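You operate a simulated robot arm through the tools that you are given. There is no shell and no other tool. Be economical: measure what you need, move in short steps, check, and stop when the job is done.

You are at the controls of a simulated robot arm. One attempt, no reset.

JOB
Fetch the brush from the top of foam box two and set it on the low shelf of the bench. Take the glass on the top of chest two and put it away on the top tier of the rack. Open the wide drawer, take the box from the top of chest two and put it in the inside of the wide drawer, then shut the drawer. Put the sponge in the inside of chest one. Fetch the bowl from the low shelf of the grey plank table and set it on the grey plate. Pull the door one open. Do these in any order. Set down upright: glass, box.

It is judged by the outcome, as a careful person would: the job done as asked, and still so three seconds after it is handed in. It fails if anything else is knocked over, pushed out of place, dropped, spilled or broken.

ROBOT AND FRAMES
A 7-joint arm with a fingered hand on a trunk, on a base that drives. Base frame: it is fixed to the floor where the robot stands at the start and does not move with it; the origin is under the middle of the robot, x ahead of it, y to its left, z up; the surface under the hand at the start is at about z = 98.1. Units: cm, rad, N and s.
With the tool pointing down near the work surface it reaches from about 34 to 70 cm from the robot's upright axis, wherever it stands. Its first joint turns from -2.897 to 2.897 rad. Places, roughly: bowl (13x13x6 cm) [-100, 360, 30]; box [-25, 150, 50]; brush (7x5x5 cm) [70, -10, 100]; door one [70, -260, 110]; glass (7x7x11 cm) [-10, 170, 50]; grey plate (17x17x2 cm) [-50, 160, 50]; inside of chest one [50, 160, 20]; inside of the wide drawer [100, -250, 60]; low shelf of the bench (60x20 cm) [80, -24, 18]; sponge (8x5x4 cm) [-90, 350, 70]; top tier of the rack (36x16 cm) [52, 384, 116]; wide drawer [100, -260, 70]. Payload 3.4 kg.
Tool frame: the origin (TCP) lies between the finger pads and is the grasp point; the fingertips stand 2.5 cm ahead of it; z points along the fingers, y is the line along which they close. Largest opening 8.8 cm; the body of the gripper starts 2.9 cm behind the TCP. The gripper is a hand of 3 fingers: y runs from the thumb to the fingers, the wrist lies at [-1.3, -10.6, -17.4] in the tool frame, and closing takes about 1.5 s.
Orientation is told as [roll, pitch, yaw] about the base's x, y, z axes, in that order, counted from this pose: with the fingers straight down and the wrist toward the robot, the tool's x, y and z point along [0, 1, 0], [1, 0, 0] and [0, 0, -1] of the base frame.

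CONTROLS
- The arm moves only by the tool arm_command. Its argument "steps" is a list of rows, each an object of numbers (a shift or turn left out is 0, a gripper value left out holds the last): "hand": the finger opening in cm, from 0 to 8.8; "dx", "dy", "dz": the shift along the tool's x, y, z in cm; "rx", "ry", "rz": the turn, a rotation vector about the tool's x, y, z in rad. In form: [{"hand": .., "dx": .., "dy": .., "dz": .., "rx": .., "ry": .., "rz": ..}, ...]. A call has 1 to 8 rows; each row shifts and turns the commanded pose from where the row before left it, along the tool's axes as they then stand. Rows are played at 5 a second. More than 5 cm and 0.15 rad between two rows, or a gripper value outside its range, and nothing of the call is played. Where a pose cannot be reached the arm comes as near as it can. A force on the tool above 40 N (or 10 N above the force at the start of the call, whichever is more), or a blocked arm, ends the call early, and 0.2 s more pass. The fingers move at their own pace (about 7.2 cm/s each) and stop on an object; they squeeze with about 31 N. The grip force told is the motor's: it shows also when the fingers shut on nothing. Time passes only in rows, and 0.2 s behind the last, so rows that do not move let the fingers close. It gives the time, the measured TCP pose, the force on the tool (base axes), the opening and the grip force at its end, in the units of the frame above (readings bear some noise), with the torque about the TCP (base axes, N m) and any sound that the robot's microphone picked up.
- Cameras (640 x 400 px; columns grow to the right, rows downward): "scene" is now at [1.95, 12.12, 151.77]; the picture's right is [-0.42, -0.91, 0.00], its down [-0.55, 0.25, -0.79] and it looks along [0.72, -0.33, -0.61] (base axes); focal length 263 px, centre (320, 200). "wrist" rides on the gripper at [5.8, -8.5, -9.9] in the tool frame; the picture's right is [-0.67, 0.35, -0.66], its down [-0.69, -0.63, 0.37] and it looks along [-0.29, 0.69, 0.66] (tool axes); focal length 261 px, centre (320, 200). There is no depth. A picture from a camera that has moved, and an enlarged one, comes with that camera's place and axes in the base frame and with its lens.
- snapshot(camera): a new picture of that camera. No time passes.
- raise_lower(by): slides the trunk up (or, below 0, down) by that many cm; the arm and the scene camera ride with it, the base frame stays. It gives what a move gives, with no picture.
- steer(legs): drives the robot by 1 to 6 legs, each [ahead, left, turn to the left] in cm, cm and rad, along the robot's own axes; the way and the turn of a leg run together, so that a leg with both is an arc; at most 150 cm and 3.142 rad a leg. The arm and the cameras ride along, it lands a little off, and it stops where it bumps. It gives what a move gives.
- preshape(shape): the hand has 3 fingers and takes this shape, open, in about a second: jaw (thumb against the fingers, like two jaws); tri (thumb and two fingers); tip (a fingertip pinch); poke (one finger out to press); point (the index stretched); flat (the hand flat); cup (the hand cupped); fist (a fist). The gripper value then closes the fingers along that shape, each until it touches; the sizes above hold for jaw. It gives what a move gives, with no picture.
- aim_head(pan, tilt): turns the head with the scene camera to pan (to the left, within 2.705 rad either way) and tilt (down, from -0.506 to 1.204), counted from straight ahead of the robot. It gives what a move gives.
- enlarge(camera, box): a new picture of the part [left, top, right, bottom] of that camera's present view, enlarged. No time passes.
- hand_in(): hands the job in; it is judged then, once.

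Go step by step. Nothing tells you exact positions but the pictures and the camera data: compare them with the known pose of the tool, close in by small moves and look again before you grip or let go. The budget is 196 turns and 182 pictures, counting those below and the enlarged ones. Unless the task says otherwise, let go and move clear before handing in, and close with one line.

The tools are called as a command line: name --argument value ..., lists and objects as JSON in quotes. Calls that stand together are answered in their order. arm_command: Moves the arm, as the interface text tells. Its arguments: {"type":"object","properties":{"steps":{"type":"array"}},"required":["steps"]} The other tools are called the same way: raise_lower (by) slides the trunk up or down; preshape (shape) gives the hand a shape; steer (legs) drives the base; aim_head (pan, tilt) turns the head that bears the scene camera; snapshot (camera) takes a picture; enlarge (camera, box) takes an enlarged picture of a part of a camera's view; hand_in () hands the job in.

At the start:

```text
time_s: 0.0
position: [40.31, -0.85, 128.74]
tcp_rot: [0.0, 0.0, 0.0]
wrist_force: [0.7, 0.5, 0.3]
moment: [-0.04, 0.01, -0.01]
finger_gap: 8.76
grip_force: 0.1
shape: jaw
trunk travel left (down, up): [-52.5, 6.5]
robot x, y, heading: [0.04, 0.04, 0.001]
head pan, tilt: [-0.431, 0.653]
```

scene: 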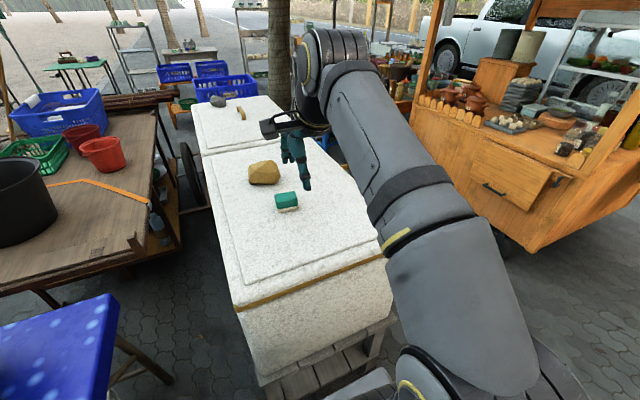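
wrist: 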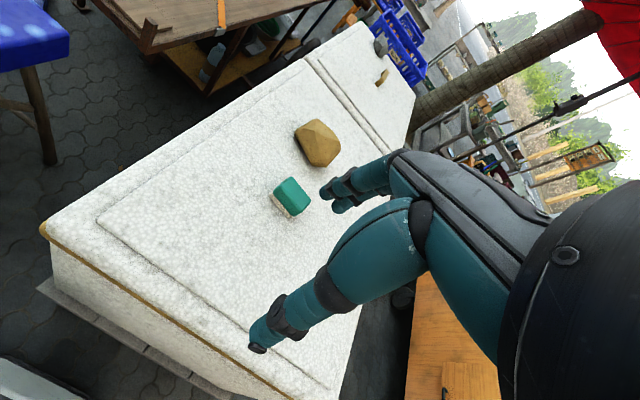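

The brush is the green block near (66, -6, 100), and both cameras agree on that. I'll look closer at it and at the bench below.

enlarge --camera "wrist" --box '[240, 140, 400, 240]'

enlarge --camera "scene" --box '[200, 100, 360, 240]'

aim_head --pan -0.2 --tilt 1.1

snapshot --camera "scene"

```text
4.00 times, centred on (320, 190) of wrist
camera zoom: at [31.73, 4.98, 138.69], right [0.35, -0.67, 0.66], down [-0.63, -0.69, -0.37], along [0.69, -0.29, -0.66], focal length 1043 px, centre (320, 240)
```

zoom: 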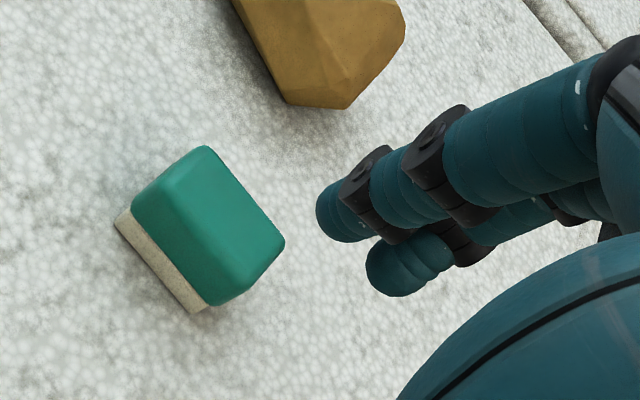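

```text
2.86 times, centred on (280, 170) of scene
camera zoom: at [1.95, 12.12, 151.77], right [-0.42, -0.91, 0.0], down [-0.55, 0.25, -0.79], along [0.72, -0.33, -0.61], focal length 751 px, centre (434, 286)
```

zoom: 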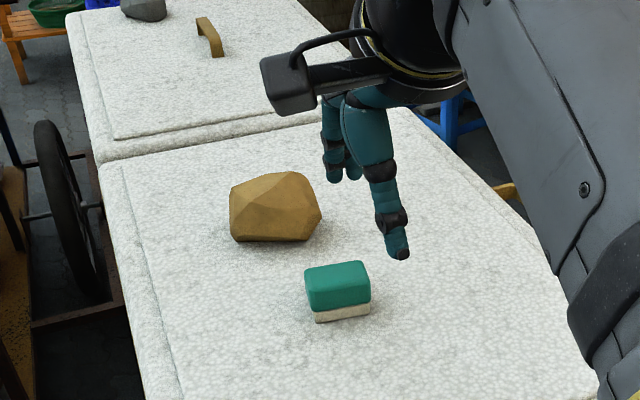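

```text
time_s: 0.9
position: [40.35, -0.95, 128.65]
tcp_rot: [-0.002, -0.001, 0.0]
wrist_force: [0.0, -0.7, 0.2]
moment: [0.01, 0.02, -0.01]
finger_gap: 8.76
grip_force: 0.1
shape: jaw
trunk travel left (down, up): [-52.5, 6.5]
robot x, y, heading: [-0.14, -0.06, 0.002]
head pan, tilt: [-0.201, 1.1]
```

```text
177 pictures are left
camera scene: at [0.27, 14.48, 148.38], right [-0.2, -0.98, 0.0], down [-0.87, 0.18, -0.45], along [0.45, -0.09, -0.89], focal length 263 px, centre (320, 200)
```

scene: 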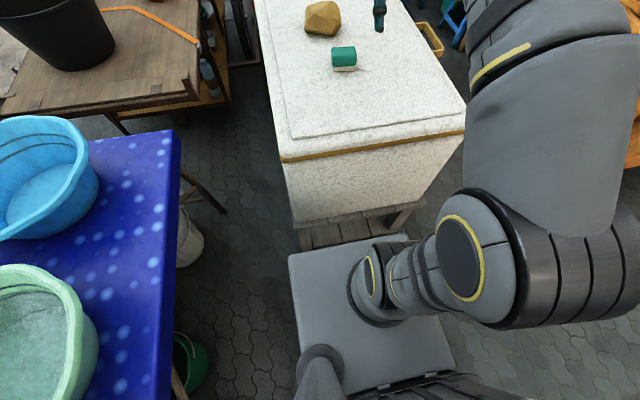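

The brush's long side lies along y, and foam box two's front edge is at about x = 38. Before choosing a grip, I'll check the corridor on its right side and how the low shelf is laid out.

aim_head --pan -1.1 --tilt 0.75

snapshot --camera "scene"

aim_head --pan -2.2 --tilt 0.6

snapshot --camera "scene"

aim_head --pan 1.0 --tilt 0.6

snapshot --camera "scene"

aim_head --pan 2.2 --tilt 0.5

snapshot --camera "scene"

```text
time_s: 2.1
position: [40.36, -0.88, 128.63]
tcp_rot: [0.0, -0.001, 0.0]
wrist_force: [0.3, -0.2, -0.4]
moment: [0.02, -0.01, -0.01]
finger_gap: 8.76
grip_force: 0.1
shape: jaw
trunk travel left (down, up): [-52.5, 6.5]
robot x, y, heading: [0.2, 0.35, 0.002]
head pan, tilt: [-1.1, 0.75]
```

```text
176 pictures are left
camera scene: at [-2.16, 8.36, 150.94], right [-0.89, -0.45, 0.0], down [-0.31, 0.61, -0.73], along [0.33, -0.65, -0.68], focal length 263 px, centre (320, 200)
```

scene: 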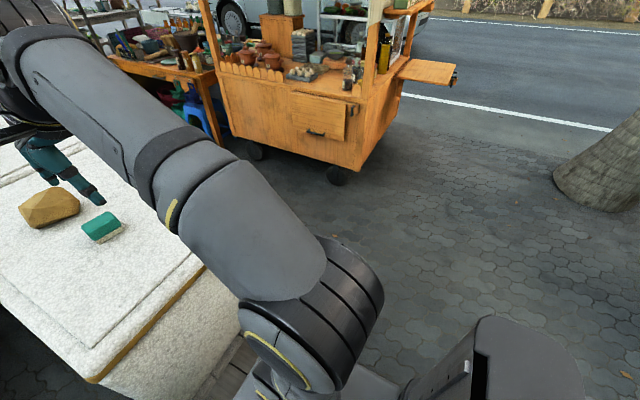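

```text
time_s: 3.4
position: [40.34, -0.77, 128.52]
tcp_rot: [0.0, 0.0, -0.001]
wrist_force: [0.5, -0.1, -0.1]
moment: [0.02, 0.03, -0.04]
finger_gap: 8.78
grip_force: 0.1
shape: jaw
trunk travel left (down, up): [-52.5, 6.5]
robot x, y, heading: [-0.21, 0.23, 0.001]
head pan, tilt: [-2.201, 0.6]
```

```text
175 pictures are left
camera scene: at [-11.13, 8.6, 152.23], right [-0.81, 0.59, 0.0], down [0.33, 0.46, -0.83], along [-0.49, -0.67, -0.57], focal length 263 px, centre (320, 200)
```

scene: 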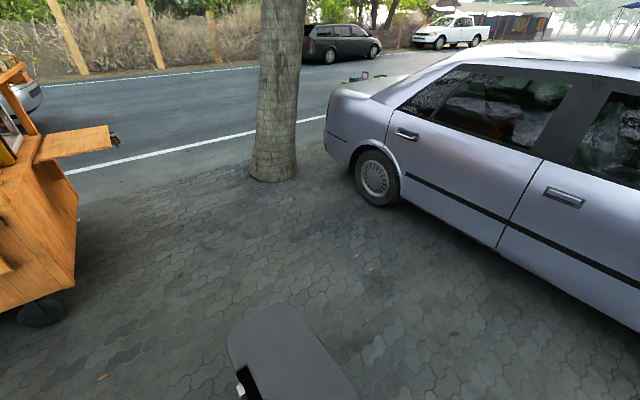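

```text
time_s: 6.2
position: [40.27, -0.99, 128.74]
tcp_rot: [0.001, 0.002, 0.0]
wrist_force: [0.9, 0.3, -0.6]
moment: [0.01, -0.01, 0.0]
finger_gap: 8.75
grip_force: 0.1
shape: jaw
trunk travel left (down, up): [-52.5, 6.5]
robot x, y, heading: [-0.17, -0.12, -0.0]
head pan, tilt: [1.0, 0.6]
```

```text
174 pictures are left
camera scene: at [-1.15, 23.18, 152.23], right [0.84, -0.54, 0.0], down [-0.31, -0.48, -0.83], along [0.45, 0.69, -0.56], focal length 263 px, centre (320, 200)
```

scene: 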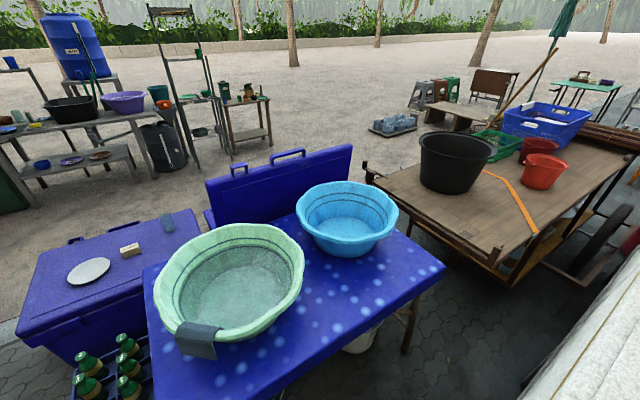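

```text
time_s: 7.6
position: [40.32, -0.92, 128.64]
tcp_rot: [0.001, 0.0, -0.001]
wrist_force: [-1.2, 0.7, 0.7]
moment: [0.01, 0.01, 0.02]
finger_gap: 8.76
grip_force: 0.1
shape: jaw
trunk travel left (down, up): [-52.5, 6.5]
robot x, y, heading: [-0.27, 0.11, 0.003]
head pan, tilt: [2.201, 0.499]
```

```text
173 pictures are left
camera scene: at [-11.28, 23.1, 153.14], right [0.81, 0.59, 0.0], down [0.28, -0.39, -0.88], along [-0.52, 0.71, -0.48], focal length 263 px, centre (320, 200)
```

scene: 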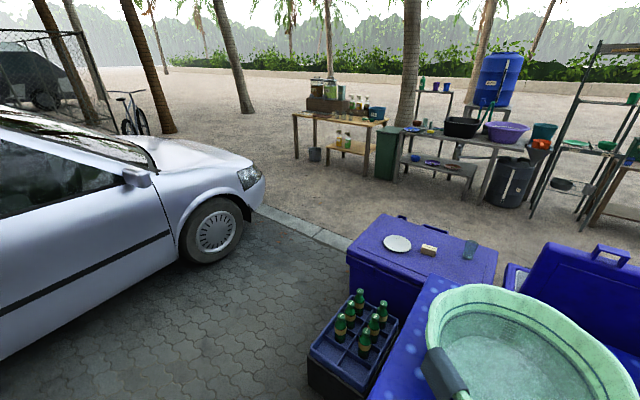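

Chest two (plate, box, glass), chest one, the wash table and the rack are all to the left. The wide drawer and door seem to be on the street side of the cart. I'll drive to the right side of foam box two and look at the low shelf from there.

steer --legs '[[0, -90, 0], [68, 0, 0], [0, 0, 1.571]]'

aim_head --pan 0 --tilt 0.9

snapshot --camera "scene"

snapshot --camera "wrist"

```text
time_s: 19.5
position: [68.45, -48.9, 128.63]
tcp_rot: [0.0, -0.001, 1.592]
wrist_force: [0.2, -0.7, -0.4]
moment: [0.01, 0.0, -0.01]
finger_gap: 8.76
grip_force: 0.1
shape: jaw
trunk travel left (down, up): [-52.5, 6.5]
robot x, y, heading: [68.34, -89.31, 1.59]
head pan, tilt: [2.201, 0.499]
```

```text
time_s: 21.6
position: [68.43, -48.96, 128.63]
tcp_rot: [0.002, 0.001, 1.59]
wrist_force: [-0.4, 0.5, 0.1]
moment: [0.02, -0.01, 0.01]
finger_gap: 8.77
grip_force: 0.0
shape: jaw
trunk travel left (down, up): [-52.5, 6.5]
robot x, y, heading: [68.53, -89.55, 1.595]
head pan, tilt: [0.0, 0.901]
```

```text
172 pictures are left
camera scene: at [52.66, -88.13, 149.76], right [1.0, 0.02, 0.0], down [0.02, -0.78, -0.62], along [-0.01, 0.62, -0.78], focal length 263 px, centre (320, 200)
```

scene: 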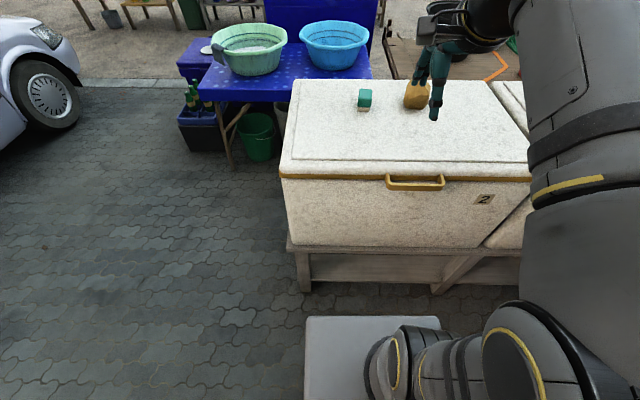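

```text
171 pictures are left
camera wrist: at [62.74, -57.47, 138.69], right [0.66, 0.36, 0.66], down [0.7, -0.61, -0.37], along [0.27, 0.7, -0.66], focal length 261 px, centre (320, 200)
```

wrist: 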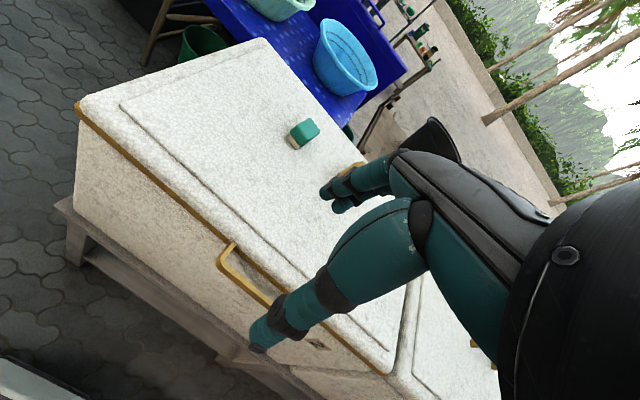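

The low shelf is about 27 cm below the bench top and is open on this side. I'll move closer, turn the hand so the fingers close along x, and tilt the fingers forward 45°. That way the brush can be gripped and placed in the same pose.

steer --legs '[[16.5, 0, -0.022]]'

arm_command --steps '[{"rz": 0.15}, {"rz": 0.15}, {"rz": 0.15}, {"rz": 0.15}, {"rz": 0.15}, {"rz": 0.15}, {"rz": 0.15}, {"rz": 0.15}]'

arm_command --steps '[{"rz": 0.15}, {"rz": 0.15}, {"rz": 0.07}, {"ry": 0.15}, {"ry": 0.15}, {"ry": 0.15}, {"ry": 0.15}, {"ry": 0.15}]'

snapshot --camera "scene"

snapshot --camera "wrist"

```text
time_s: 23.0
position: [69.13, -32.36, 128.81]
tcp_rot: [0.0, 0.001, 1.569]
wrist_force: [-1.1, -0.1, 0.1]
moment: [-0.02, -0.01, -0.03]
finger_gap: 8.77
grip_force: 0.1
shape: jaw
trunk travel left (down, up): [-52.5, 6.5]
robot x, y, heading: [68.13, -72.85, 1.574]
head pan, tilt: [0.0, 0.901]
```

```text
time_s: 24.8
position: [69.21, -32.37, 128.63]
tcp_rot: [0.001, -0.002, 0.366]
wrist_force: [-0.2, 0.5, 0.9]
moment: [-0.01, 0.03, -0.02]
finger_gap: 8.74
grip_force: 0.0
shape: jaw
trunk travel left (down, up): [-52.5, 6.5]
robot x, y, heading: [68.27, -72.97, 1.569]
head pan, tilt: [0.0, 0.901]
```

```text
time_s: 26.6
position: [69.48, -32.14, 128.12]
tcp_rot: [0.736, 0.011, 0.069]
wrist_force: [-0.3, 0.4, 0.0]
moment: [-0.02, -0.01, -0.01]
finger_gap: 8.71
grip_force: 0.0
shape: jaw
out of reach, approached as far as the arm can: row 3
trunk travel left (down, up): [-52.5, 6.5]
robot x, y, heading: [68.2, -72.58, 1.572]
head pan, tilt: [0.0, 0.901]
```

```text
170 pictures are left
camera scene: at [52.52, -71.26, 149.75], right [1.0, 0.0, 0.0], down [0.0, -0.78, -0.62], along [0.0, 0.62, -0.78], focal length 263 px, centre (320, 200)
```

scene: 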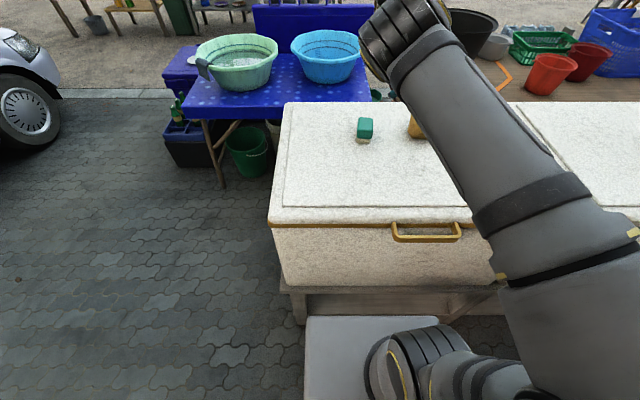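

```text
169 pictures are left
camera wrist: at [61.14, -34.92, 139.51], right [0.41, -0.91, 0.03], down [-0.62, -0.31, -0.72], along [0.67, 0.28, -0.69], focal length 261 px, centre (320, 200)
```

wrist: 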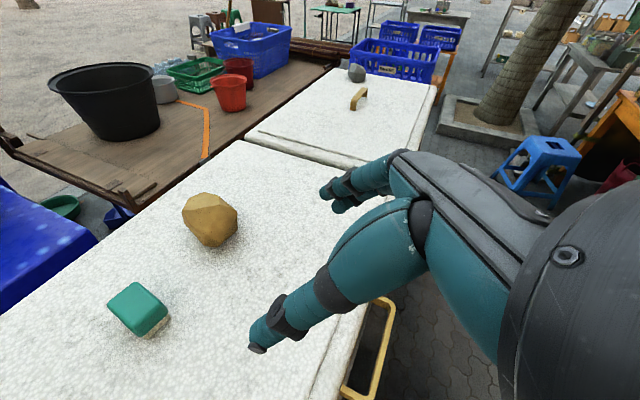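

The hand is in the tilted pose. I'll come down along the finger axis to a point just short of the brush and look again.

arm_command --steps '[{"dz": 4.5, "dx": 0.3, "dy": -0.3}, {"dz": 4.5, "dx": 0.3, "dy": -0.3}, {"dz": 4.5, "dx": 0.3, "dy": -0.3}, {"dz": 4.5, "dx": 0.3, "dy": -0.3}, {"dz": 4.5, "dx": 0.3, "dy": -0.3}, {"dz": 4, "dx": 0.2, "dy": -0.3}]'

snapshot --camera "wrist"

enlarge --camera "scene" --box '[260, 60, 480, 200]'

```text
time_s: 28.0
position: [66.16, -13.12, 109.59]
tcp_rot: [0.731, 0.01, 0.066]
wrist_force: [-0.1, 0.6, 0.2]
moment: [0.0, 0.01, 0.0]
finger_gap: 8.74
grip_force: 0.1
shape: jaw
trunk travel left (down, up): [-52.5, 6.5]
robot x, y, heading: [68.6, -72.57, 1.57]
head pan, tilt: [0.0, 0.901]
```

```text
168 pictures are left
camera wrist: at [57.84, -15.95, 120.95], right [0.41, -0.91, 0.04], down [-0.62, -0.31, -0.72], along [0.67, 0.28, -0.69], focal length 261 px, centre (320, 200)
```

wrist: 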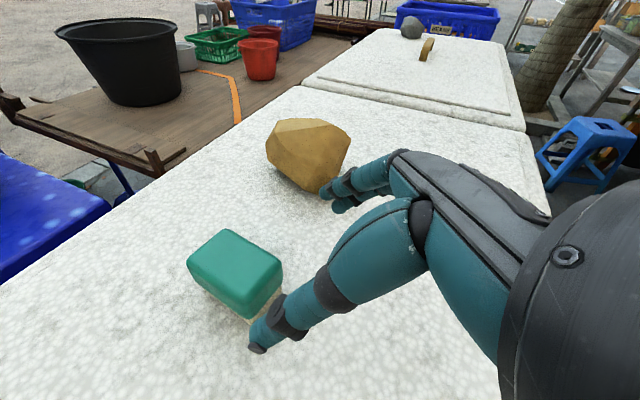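

```text
2.86 times, centred on (370, 130) of scene
camera zoom: at [52.51, -71.18, 149.75], right [1.0, 0.0, 0.0], down [0.0, -0.78, -0.62], along [0.0, 0.62, -0.78], focal length 751 px, centre (177, 400)
```

zoom: 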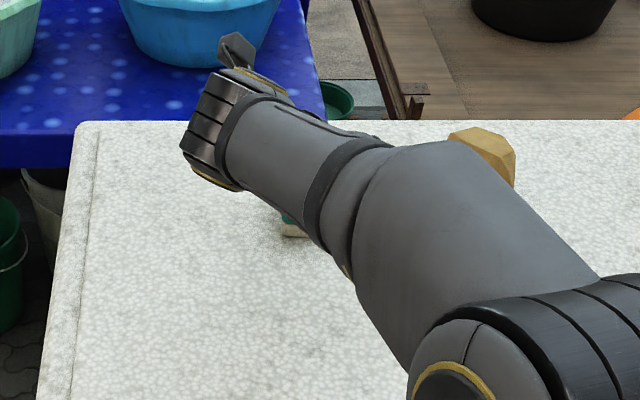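

The brush centre is at about (65.8, -5.8) and lies between the jaws. I'll advance along the finger axis and close.

arm_command --steps '[{"dz": 3, "dy": 0.1}, {"dz": 3}, {"dz": 2.5}, {"dz": 2.3}]'

snapshot --camera "wrist"

```text
time_s: 29.0
position: [65.72, -6.0, 101.43]
tcp_rot: [0.731, 0.011, 0.069]
wrist_force: [0.1, 0.1, -0.2]
moment: [-0.04, 0.03, -0.02]
finger_gap: 8.74
grip_force: 0.1
shape: jaw
trunk travel left (down, up): [-52.5, 6.5]
robot x, y, heading: [68.13, -73.12, 1.567]
head pan, tilt: [0.0, 0.901]
```

```text
166 pictures are left
camera wrist: at [57.4, -8.83, 112.89], right [0.41, -0.91, 0.04], down [-0.62, -0.31, -0.72], along [0.67, 0.28, -0.69], focal length 261 px, centre (320, 200)
```

wrist: 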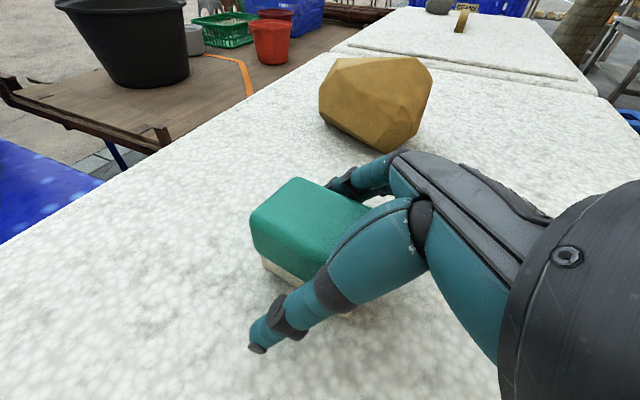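

The brush sits between thumb and fingers, so I'll close and lift.

arm_command --steps '[{"hand": 3}, {}, {}, {}, {}, {}, {}, {}]'

arm_command --steps '[{"dz": -3, "dx": 2}, {"dz": -3, "dx": 2}, {"dz": -4.5}, {"dz": -4.5}, {"dz": -4.5}, {"dz": -4.5}]'

snapshot --camera "wrist"

```text
time_s: 30.8
position: [65.75, -6.08, 101.41]
tcp_rot: [0.732, 0.011, 0.067]
wrist_force: [-0.2, -0.7, 0.3]
moment: [0.0, -0.01, 0.01]
finger_gap: 4.01
grip_force: 31.6
shape: jaw
trunk travel left (down, up): [-52.5, 6.5]
robot x, y, heading: [68.0, -73.12, 1.569]
head pan, tilt: [0.0, 0.901]
```

```text
time_s: 32.2
position: [66.98, -19.17, 122.12]
tcp_rot: [0.73, 0.011, 0.069]
wrist_force: [-0.3, 0.2, 0.2]
moment: [0.03, 0.02, 0.01]
finger_gap: 3.98
grip_force: 31.2
shape: jaw
trunk travel left (down, up): [-52.5, 6.5]
robot x, y, heading: [68.31, -72.39, 1.569]
head pan, tilt: [0.0, 0.901]
```

```text
165 pictures are left
camera wrist: at [58.63, -21.88, 133.55], right [0.41, -0.91, 0.04], down [-0.62, -0.31, -0.72], along [0.67, 0.27, -0.69], focal length 261 px, centre (320, 200)
```

wrist: 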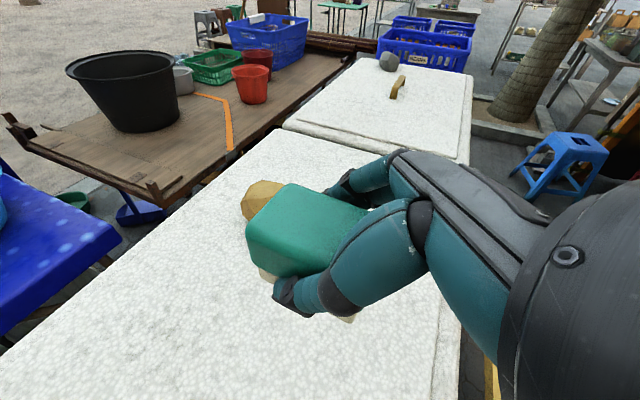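

The brush is held. I'll back off from the box, lower the trunk and look at the low shelf.

steer --legs '[[-32, 0, 0]]'

raise_lower --by -52

aim_head --pan 0 --tilt 0.8

snapshot --camera "scene"

snapshot --camera "wrist"

```text
time_s: 34.4
position: [66.83, -50.82, 122.1]
tcp_rot: [0.732, 0.01, 0.072]
wrist_force: [0.2, 0.7, -1.1]
moment: [-0.01, 0.05, 0.04]
finger_gap: 4.01
grip_force: 31.3
shape: jaw
trunk travel left (down, up): [-52.5, 6.5]
robot x, y, heading: [67.67, -104.9, 1.576]
head pan, tilt: [0.0, 0.901]
```

```text
refused: -52 is not a number from -40 to 40
```

```text
time_s: 35.0
position: [66.63, -50.8, 122.0]
tcp_rot: [0.731, 0.011, 0.073]
wrist_force: [0.0, -1.3, -0.3]
moment: [0.01, 0.03, -0.01]
finger_gap: 4.0
grip_force: 30.7
shape: jaw
trunk travel left (down, up): [-52.5, 6.5]
robot x, y, heading: [67.67, -104.68, 1.576]
head pan, tilt: [0.0, 0.799]
```

```text
164 pictures are left
camera scene: at [52.53, -102.58, 150.54], right [1.0, 0.0, 0.0], down [0.0, -0.72, -0.7], along [0.0, 0.7, -0.72], focal length 263 px, centre (320, 200)
```

scene: 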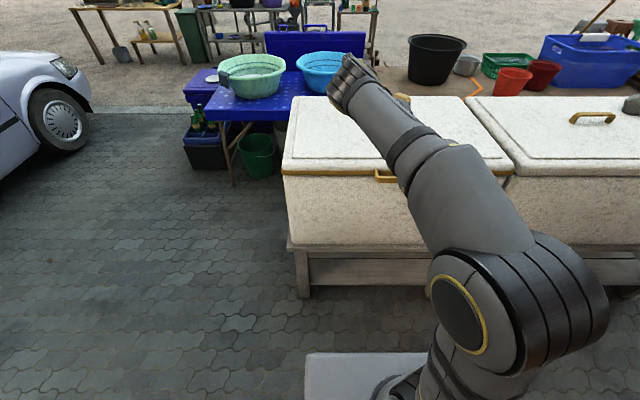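

```text
163 pictures are left
camera wrist: at [58.45, -53.64, 133.51], right [0.41, -0.91, 0.04], down [-0.62, -0.31, -0.72], along [0.67, 0.28, -0.69], focal length 261 px, centre (320, 200)
```

wrist: 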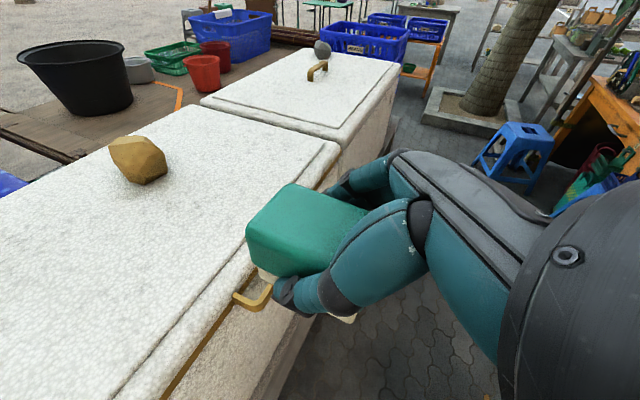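

raise_lower --by -40

raise_lower --by -12.3

aim_head --pan 0 --tilt 0.6

snapshot --camera "scene"

snapshot --camera "wrist"

```text
time_s: 38.9
position: [66.73, -50.85, 82.0]
tcp_rot: [0.731, 0.012, 0.074]
wrist_force: [-0.7, 0.2, -0.2]
moment: [0.0, 0.0, 0.01]
finger_gap: 4.0
grip_force: 31.2
shape: jaw
trunk travel left (down, up): [-12.5, 46.5]
robot x, y, heading: [68.2, -103.85, 1.574]
head pan, tilt: [0.0, 0.799]
```

```text
time_s: 40.4
position: [66.76, -50.8, 69.76]
tcp_rot: [0.733, 0.011, 0.071]
wrist_force: [-0.1, 0.0, -1.3]
moment: [0.0, 0.0, -0.01]
finger_gap: 3.97
grip_force: 30.7
shape: jaw
trunk travel left (down, up): [-0.2, 58.8]
robot x, y, heading: [67.94, -104.42, 1.565]
head pan, tilt: [0.0, 0.799]
```

```text
time_s: 41.1
position: [66.68, -50.73, 69.62]
tcp_rot: [0.73, 0.009, 0.072]
wrist_force: [0.6, 0.4, -0.9]
moment: [0.02, 0.01, -0.03]
finger_gap: 4.0
grip_force: 31.2
shape: jaw
trunk travel left (down, up): [-0.2, 58.8]
robot x, y, heading: [68.3, -104.52, 1.574]
head pan, tilt: [0.0, 0.6]
```

```text
162 pictures are left
camera scene: at [52.53, -101.8, 99.93], right [1.0, 0.0, 0.0], down [0.0, -0.57, -0.82], along [0.0, 0.82, -0.57], focal length 263 px, centre (320, 200)
```

scene: 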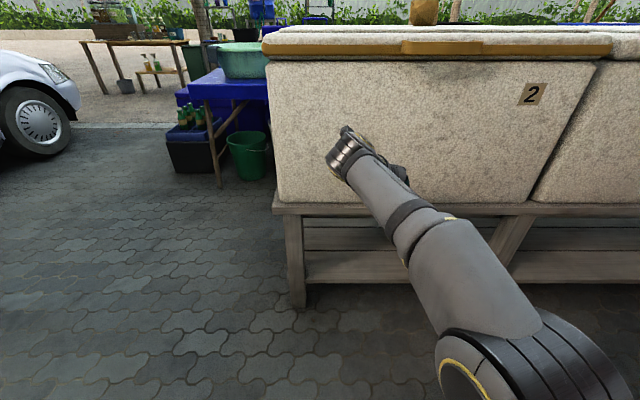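

```text
161 pictures are left
camera wrist: at [58.45, -53.64, 81.21], right [0.41, -0.91, 0.04], down [-0.62, -0.31, -0.72], along [0.67, 0.28, -0.69], focal length 261 px, centre (320, 200)
```

wrist: 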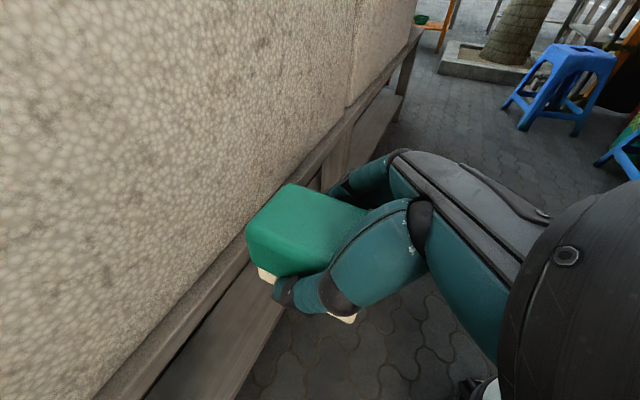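

The front plank of the low shelf spans roughly y = -21 to -37, and x around 68 is free. I'll lower the hand in front of it.

arm_command --steps '[{"dx": -3.2, "dz": 3.56}, {"dx": -3.2, "dz": 3.56}, {"dx": -3.2, "dz": 3.56}, {"dx": -3.2, "dz": 3.56}, {"dx": -3.2, "dz": 3.56}, {"dx": -3.2, "dz": 3.56}, {"dx": -3.2, "dz": 3.56}, {"dx": -3.2, "dz": 3.56}]'

snapshot --camera "scene"

snapshot --camera "wrist"

```text
time_s: 42.9
position: [66.29, -50.81, 31.62]
tcp_rot: [0.734, 0.012, 0.073]
wrist_force: [0.1, -0.2, -0.5]
moment: [-0.02, -0.01, 0.03]
finger_gap: 3.99
grip_force: 30.9
shape: jaw
trunk travel left (down, up): [-0.2, 58.8]
robot x, y, heading: [68.38, -104.52, 1.572]
head pan, tilt: [0.0, 0.6]
```

```text
160 pictures are left
camera scene: at [52.54, -101.81, 99.94], right [1.0, 0.0, 0.0], down [0.0, -0.56, -0.83], along [0.0, 0.83, -0.56], focal length 263 px, centre (320, 200)
```

scene: 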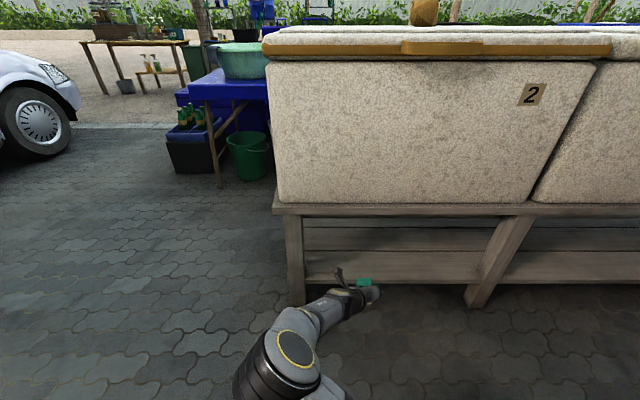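

```text
159 pictures are left
camera wrist: at [58.0, -53.67, 43.02], right [0.42, -0.91, 0.04], down [-0.62, -0.31, -0.72], along [0.67, 0.28, -0.69], focal length 261 px, centre (320, 200)
```

wrist: 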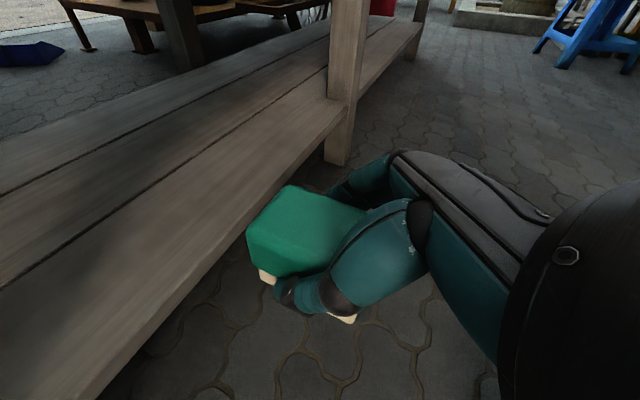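

The plank is clear. I'll lower a little more, drive in and look again.

arm_command --steps '[{"dx": -2, "dz": 2.2}, {"dx": -1.8, "dz": 2}]'

steer --legs '[[21, 0, 0]]'

snapshot --camera "wrist"

snapshot --camera "scene"

```text
time_s: 43.5
position: [66.3, -50.97, 25.83]
tcp_rot: [0.73, 0.012, 0.073]
wrist_force: [0.0, 0.2, -0.3]
moment: [0.03, 0.03, 0.05]
finger_gap: 4.0
grip_force: 31.5
shape: jaw
trunk travel left (down, up): [-0.2, 58.8]
robot x, y, heading: [68.49, -104.62, 1.574]
head pan, tilt: [0.0, 0.6]
```

```text
time_s: 45.1
position: [66.42, -29.93, 25.7]
tcp_rot: [0.731, 0.01, 0.073]
wrist_force: [0.6, 0.2, 0.3]
moment: [0.01, -0.03, -0.04]
finger_gap: 4.0
grip_force: 31.4
shape: jaw
trunk travel left (down, up): [-0.2, 58.8]
robot x, y, heading: [68.39, -83.96, 1.573]
head pan, tilt: [0.0, 0.6]
```

```text
158 pictures are left
camera wrist: at [57.96, -32.83, 37.25], right [0.42, -0.91, 0.04], down [-0.62, -0.31, -0.72], along [0.67, 0.28, -0.69], focal length 261 px, centre (320, 200)
```

wrist: 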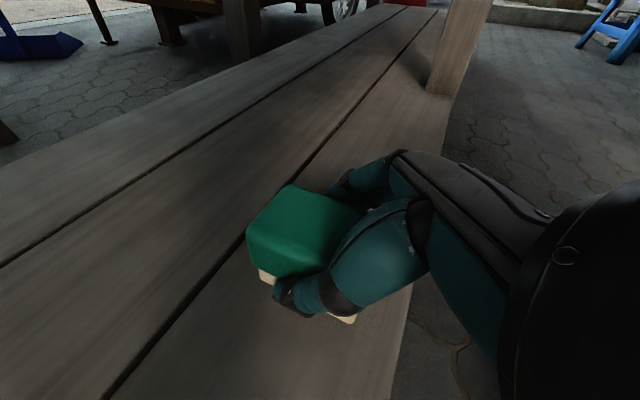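

```text
157 pictures are left
camera scene: at [52.48, -80.83, 99.93], right [1.0, 0.0, 0.0], down [0.0, -0.56, -0.83], along [0.0, 0.83, -0.56], focal length 263 px, centre (320, 200)
```

scene: 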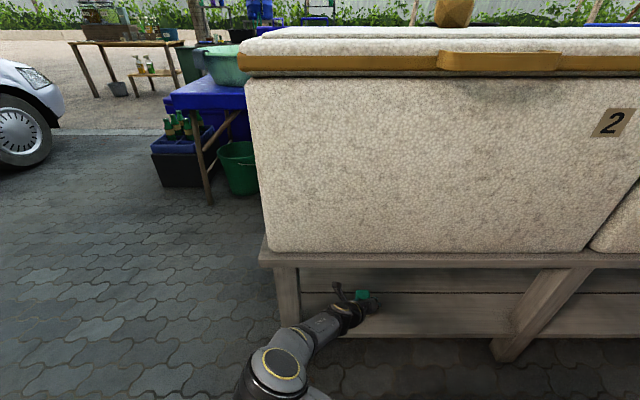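

I'm over the front plank. I'll go 3 cm further in and lower until contact.

arm_command --steps '[{"dx": 2.2, "dz": 2.0}, {"dx": -1, "dz": 1.1}, {"dx": -1, "dz": 1.1}, {"dx": -0.33, "dz": 0.37}, {"dx": -0.33, "dz": 0.37}]'

snapshot --camera "wrist"

```text
time_s: 46.4
position: [66.0, -27.13, 21.83]
tcp_rot: [0.732, 0.009, 0.071]
wrist_force: [-0.4, -0.2, 0.6]
moment: [-0.03, 0.0, -0.01]
finger_gap: 4.05
grip_force: 30.9
shape: jaw
trunk travel left (down, up): [-0.2, 58.8]
robot x, y, heading: [68.04, -83.79, 1.57]
head pan, tilt: [0.0, 0.6]
```

```text
156 pictures are left
camera wrist: at [57.69, -29.9, 33.21], right [0.42, -0.91, 0.04], down [-0.62, -0.31, -0.72], along [0.67, 0.28, -0.69], focal length 261 px, centre (320, 200)
```

wrist: 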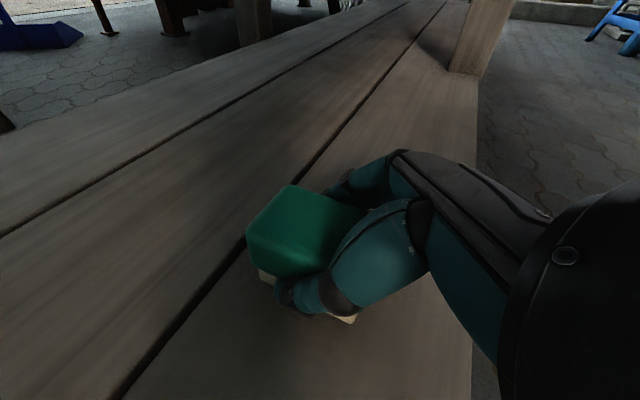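

arm_command --steps '[{"dx": -0.33, "dz": 0.37}, {"dx": -0.33, "dz": 0.37}, {"dx": -0.33, "dz": 0.37}]'

snapshot --camera "wrist"

```text
time_s: 47.2
position: [66.12, -26.79, 21.09]
tcp_rot: [0.745, 0.009, 0.071]
wrist_force: [-0.9, -7.5, 26.7]
moment: [0.23, -0.19, 0.03]
finger_gap: 4.13
grip_force: 30.7
shape: jaw
trunk travel left (down, up): [-0.2, 58.8]
robot x, y, heading: [68.36, -83.7, 1.571]
head pan, tilt: [0.0, 0.6]
stopped in row 3: the force on the tool passed its limit at 43 N (the readings are from after the stop); the commanded pose is now the measured one
```

```text
155 pictures are left
camera wrist: at [57.76, -29.79, 32.47], right [0.41, -0.91, 0.03], down [-0.62, -0.3, -0.73], along [0.67, 0.29, -0.69], focal length 261 px, centre (320, 200)
```

wrist: 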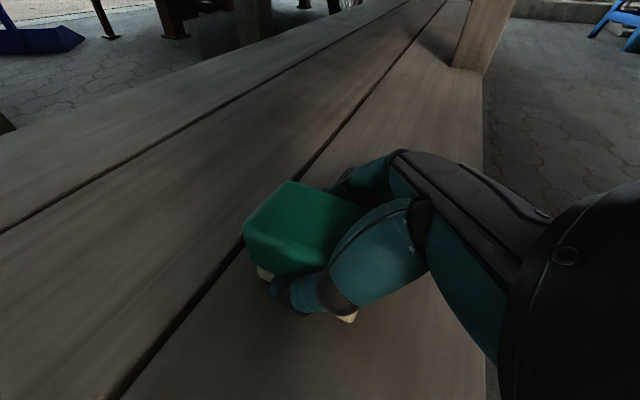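

The brush is touching the plank. I'll open the fingers and pull back along the finger axis.

arm_command --steps '[{"dx": 0.2, "dz": -0.2}, {"hand": 8.8}, {}, {}, {}, {}]'

arm_command --steps '[{"dz": -3}, {"dz": -4}, {"dz": -4}, {"dz": -4}]'

snapshot --camera "wrist"

```text
time_s: 48.6
position: [66.02, -26.91, 20.96]
tcp_rot: [0.736, 0.011, 0.069]
wrist_force: [-0.1, 0.5, 0.2]
moment: [0.03, 0.0, 0.02]
finger_gap: 8.76
grip_force: 0.2
shape: jaw
trunk travel left (down, up): [-0.2, 58.8]
robot x, y, heading: [68.56, -83.7, 1.575]
head pan, tilt: [0.0, 0.6]
```

```text
time_s: 49.6
position: [66.86, -36.99, 32.24]
tcp_rot: [0.736, 0.009, 0.069]
wrist_force: [-0.4, -0.5, 0.2]
moment: [-0.02, -0.03, 0.01]
finger_gap: 8.74
grip_force: 0.1
shape: jaw
trunk travel left (down, up): [-0.2, 58.8]
robot x, y, heading: [67.91, -83.75, 1.574]
head pan, tilt: [0.0, 0.6]
```

```text
154 pictures are left
camera wrist: at [58.59, -39.85, 43.52], right [0.41, -0.91, 0.03], down [-0.62, -0.31, -0.73], along [0.67, 0.28, -0.69], focal length 261 px, centre (320, 200)
```

wrist: 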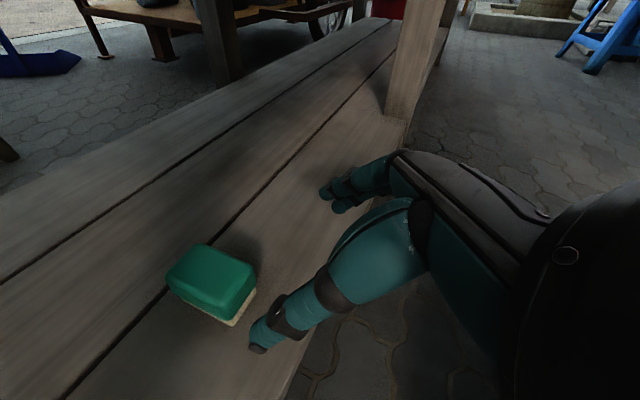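

The brush is on the shelf. I'll back away, return the hand to its plain pose, raise the trunk and then head round to the street side of the cart.

steer --legs '[[-30, 0, 0]]'

arm_command --steps '[{"dz": -4, "ry": -0.15}, {"dz": -4, "ry": -0.15}, {"dz": -4, "ry": -0.15}, {"dz": -4, "ry": -0.15}, {"dz": -4, "ry": -0.13}, {"rz": -0.15}, {"rz": -0.15}, {"rz": -0.15}]'

arm_command --steps '[{"rz": -0.15}, {"rz": -0.15}, {"rz": -0.15}, {"rz": -0.15}, {"rz": -0.15}, {"rz": -0.15}, {"rz": -0.15}]'

raise_lower --by 40

aim_head --pan -2.2 --tilt 0.4

snapshot --camera "scene"

```text
time_s: 51.6
position: [67.03, -67.01, 32.1]
tcp_rot: [0.737, 0.007, 0.071]
wrist_force: [-0.3, 0.0, 0.0]
moment: [-0.04, -0.03, -0.02]
finger_gap: 8.75
grip_force: 0.1
shape: jaw
trunk travel left (down, up): [-0.2, 58.8]
robot x, y, heading: [68.44, -113.88, 1.572]
head pan, tilt: [0.0, 0.6]
```

```text
time_s: 53.4
position: [67.74, -75.33, 49.66]
tcp_rot: [0.01, 0.005, 0.524]
wrist_force: [-0.3, -0.2, -0.3]
moment: [0.01, -0.05, 0.0]
finger_gap: 8.75
grip_force: 0.1
shape: jaw
trunk travel left (down, up): [-0.2, 58.8]
robot x, y, heading: [68.13, -113.67, 1.566]
head pan, tilt: [0.0, 0.6]
```

```text
time_s: 55.0
position: [67.68, -75.25, 49.85]
tcp_rot: [0.007, -0.009, 1.576]
wrist_force: [0.0, -0.1, 0.3]
moment: [-0.01, -0.02, 0.02]
finger_gap: 8.76
grip_force: 0.0
shape: jaw
trunk travel left (down, up): [-0.2, 58.8]
robot x, y, heading: [67.95, -113.77, 1.577]
head pan, tilt: [0.0, 0.6]
```

```text
time_s: 58.9
position: [67.76, -75.27, 89.89]
tcp_rot: [0.011, -0.007, 1.569]
wrist_force: [0.2, 1.0, 0.3]
moment: [0.02, -0.01, 0.04]
finger_gap: 8.78
grip_force: 0.2
shape: jaw
trunk travel left (down, up): [-40.2, 18.8]
robot x, y, heading: [68.45, -113.57, 1.576]
head pan, tilt: [0.0, 0.6]
```

```text
time_s: 60.9
position: [67.7, -75.18, 89.81]
tcp_rot: [0.009, -0.008, 1.57]
wrist_force: [0.1, -0.2, 0.7]
moment: [0.02, -0.02, 0.01]
finger_gap: 8.79
grip_force: 0.0
shape: jaw
trunk travel left (down, up): [-40.2, 18.8]
robot x, y, heading: [68.26, -113.93, 1.57]
head pan, tilt: [-2.201, 0.4]
```

```text
153 pictures are left
camera scene: at [60.07, -125.25, 141.75], right [-0.59, -0.81, 0.0], down [-0.32, 0.23, -0.92], along [0.75, -0.54, -0.39], focal length 263 px, centre (320, 200)
```

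scene: 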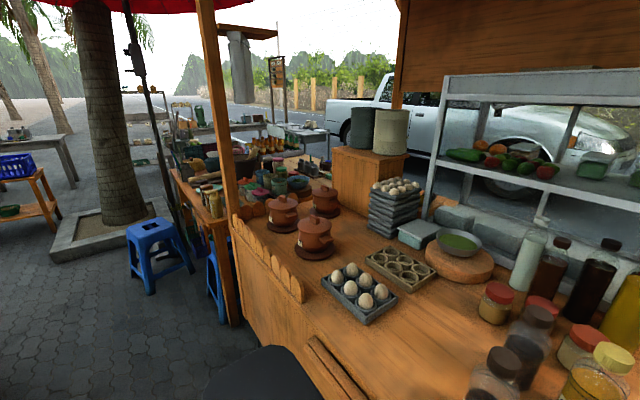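

I'm standing close to the cart. I'll strafe clear of its end, then move back and look at the street side.

steer --legs '[[0, 110, 0], [-110, 0, 0]]'

aim_head --pan -1.9 --tilt 0.35

snapshot --camera "scene"

```text
time_s: 71.8
position: [-41.87, -185.62, 89.81]
tcp_rot: [0.01, -0.007, 1.567]
wrist_force: [0.3, 0.0, -1.2]
moment: [-0.03, 0.03, 0.03]
finger_gap: 8.78
grip_force: 0.0
shape: jaw
trunk travel left (down, up): [-40.2, 18.8]
robot x, y, heading: [-41.04, -223.92, 1.568]
head pan, tilt: [-2.201, 0.4]
```

```text
time_s: 72.6
position: [-41.86, -185.56, 89.73]
tcp_rot: [0.01, -0.008, 1.567]
wrist_force: [-0.5, -0.7, 0.1]
moment: [-0.01, 0.0, -0.01]
finger_gap: 8.78
grip_force: 0.1
shape: jaw
trunk travel left (down, up): [-40.2, 18.8]
robot x, y, heading: [-41.37, -224.46, 1.567]
head pan, tilt: [-1.901, 0.351]
```

```text
152 pictures are left
camera scene: at [-48.26, -233.09, 142.21], right [-0.32, -0.95, 0.0], down [-0.33, 0.11, -0.94], along [0.89, -0.3, -0.34], focal length 263 px, centre (320, 200)
```

scene: 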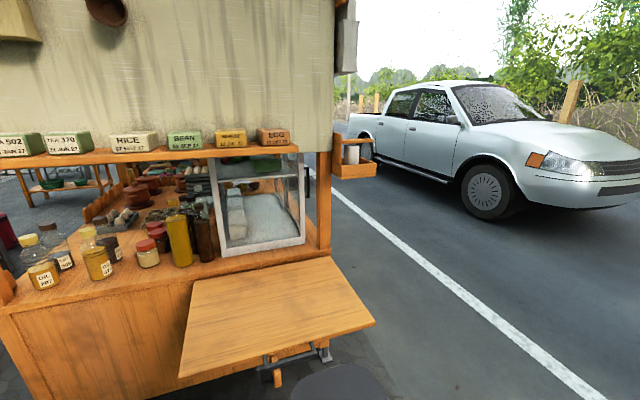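

steer --legs '[[-130, 0, 0], [0, -100, 0]]'

aim_head --pan -0.4 --tilt 0.35

snapshot --camera "scene"

```text
time_s: 83.9
position: [58.25, -315.92, 89.86]
tcp_rot: [0.01, -0.006, 1.573]
wrist_force: [-0.6, -0.3, 0.8]
moment: [0.0, 0.0, -0.02]
finger_gap: 8.75
grip_force: 0.0
shape: jaw
trunk travel left (down, up): [-40.2, 18.8]
robot x, y, heading: [58.88, -354.71, 1.578]
head pan, tilt: [-1.901, 0.351]
```

```text
time_s: 85.5
position: [58.2, -315.88, 89.75]
tcp_rot: [0.009, -0.006, 1.571]
wrist_force: [0.4, 0.8, 0.1]
moment: [-0.02, 0.02, 0.03]
finger_gap: 8.78
grip_force: 0.2
shape: jaw
trunk travel left (down, up): [-40.2, 18.8]
robot x, y, heading: [59.12, -354.4, 1.576]
head pan, tilt: [-0.4, 0.351]
```

```text
151 pictures are left
camera scene: at [46.78, -351.87, 142.21], right [0.92, -0.39, 0.0], down [-0.13, -0.32, -0.94], along [0.36, 0.87, -0.34], focal length 263 px, centre (320, 200)
```

scene: 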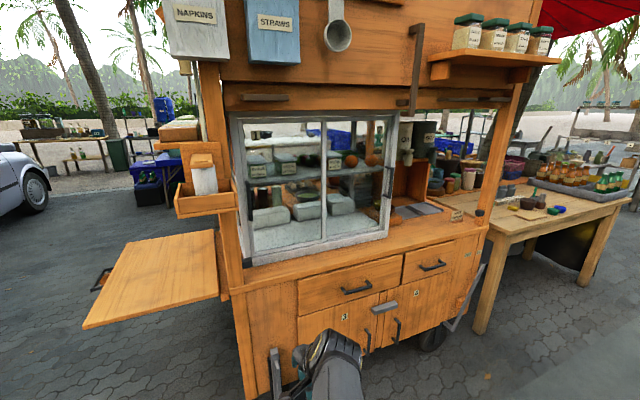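

This is the street side: there's a wide drawer, lower doors, and a glass case at the height given for door one. I'll look closer.

enlarge --camera "scene" --box '[220, 90, 420, 270]'

enlarge --camera "scene" --box '[230, 230, 490, 390]'

```text
2.22 times, centred on (320, 180) of scene
camera zoom: at [46.78, -351.87, 142.21], right [0.92, -0.39, 0.0], down [-0.13, -0.32, -0.94], along [0.36, 0.87, -0.34], focal length 584 px, centre (320, 244)
```

zoom: 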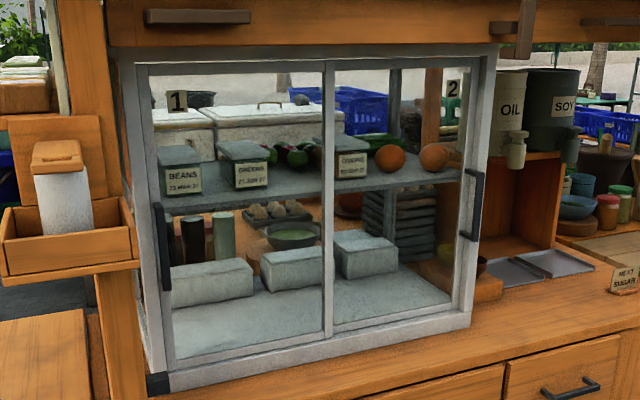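

```text
2.46 times, centred on (360, 310) of scene
camera zoom: at [46.78, -351.87, 142.21], right [0.92, -0.39, 0.0], down [-0.13, -0.32, -0.94], along [0.36, 0.87, -0.34], focal length 647 px, centre (222, -71)
```

zoom: 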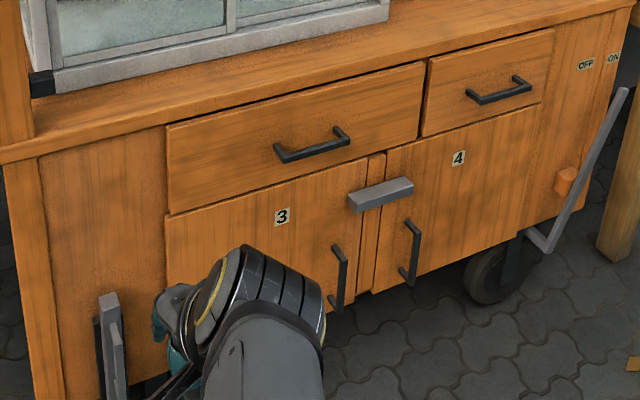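

Door one is the left pane, with its handle on its left edge. The wide drawer's face is near y = -262, with its handle near (101, -266, 62). I'll extend the arm, pitch the fingers forward and lower the trunk to drawer height.

arm_command --steps '[{"dy": 4.5}, {"dy": 4.5}, {"dy": 4}, {"rx": -0.15}, {"rx": -0.15}, {"rx": -0.15}, {"rx": -0.15}, {"rx": -0.15}]'

arm_command --steps '[{"rx": -0.15}, {"rx": -0.15}, {"rx": -0.15}, {"rx": -0.15}, {"rx": -0.1}]'

raise_lower --by -26

snapshot --camera "scene"

snapshot --camera "wrist"

```text
time_s: 87.3
position: [58.12, -302.89, 90.02]
tcp_rot: [0.014, -0.757, 1.563]
wrist_force: [-0.2, 0.4, 0.3]
moment: [0.0, -0.02, 0.0]
finger_gap: 8.76
grip_force: 0.1
shape: jaw
trunk travel left (down, up): [-40.2, 18.8]
robot x, y, heading: [59.04, -354.41, 1.576]
head pan, tilt: [-0.4, 0.351]
```

```text
time_s: 88.5
position: [58.12, -302.91, 89.78]
tcp_rot: [0.085, -1.458, 1.485]
wrist_force: [0.7, 0.1, 0.4]
moment: [-0.01, -0.01, 0.02]
finger_gap: 8.79
grip_force: 0.0
shape: jaw
trunk travel left (down, up): [-40.2, 18.8]
robot x, y, heading: [58.92, -354.63, 1.573]
head pan, tilt: [-0.4, 0.351]
```

```text
time_s: 91.2
position: [58.19, -302.86, 63.8]
tcp_rot: [0.086, -1.455, 1.486]
wrist_force: [-0.4, -0.1, -0.1]
moment: [0.01, 0.02, -0.01]
finger_gap: 8.78
grip_force: 0.0
shape: jaw
trunk travel left (down, up): [-14.2, 44.8]
robot x, y, heading: [58.98, -354.38, 1.576]
head pan, tilt: [-0.4, 0.351]
```

```text
148 pictures are left
camera scene: at [46.78, -351.86, 116.21], right [0.92, -0.38, 0.0], down [-0.13, -0.32, -0.94], along [0.36, 0.87, -0.34], focal length 263 px, centre (320, 200)
```

scene: 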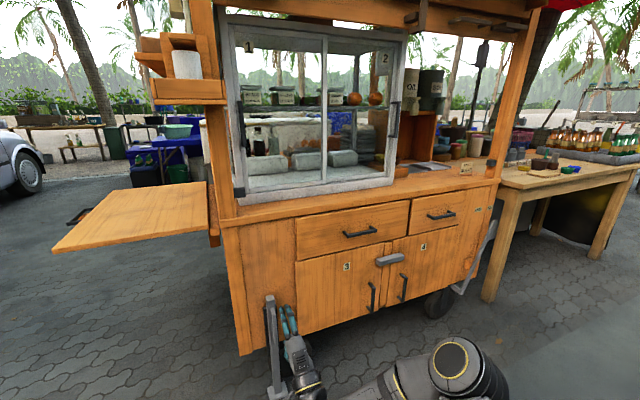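

```text
147 pictures are left
camera wrist: at [52.23, -313.66, 56.75], right [0.67, -0.61, 0.41], down [0.68, 0.29, -0.67], along [0.29, 0.74, 0.61], focal length 261 px, centre (320, 200)
```

wrist: 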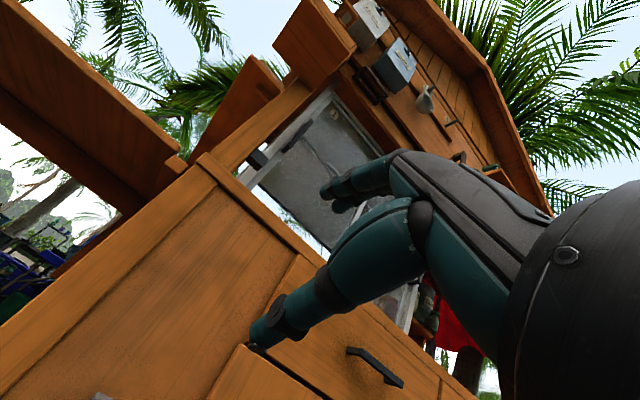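

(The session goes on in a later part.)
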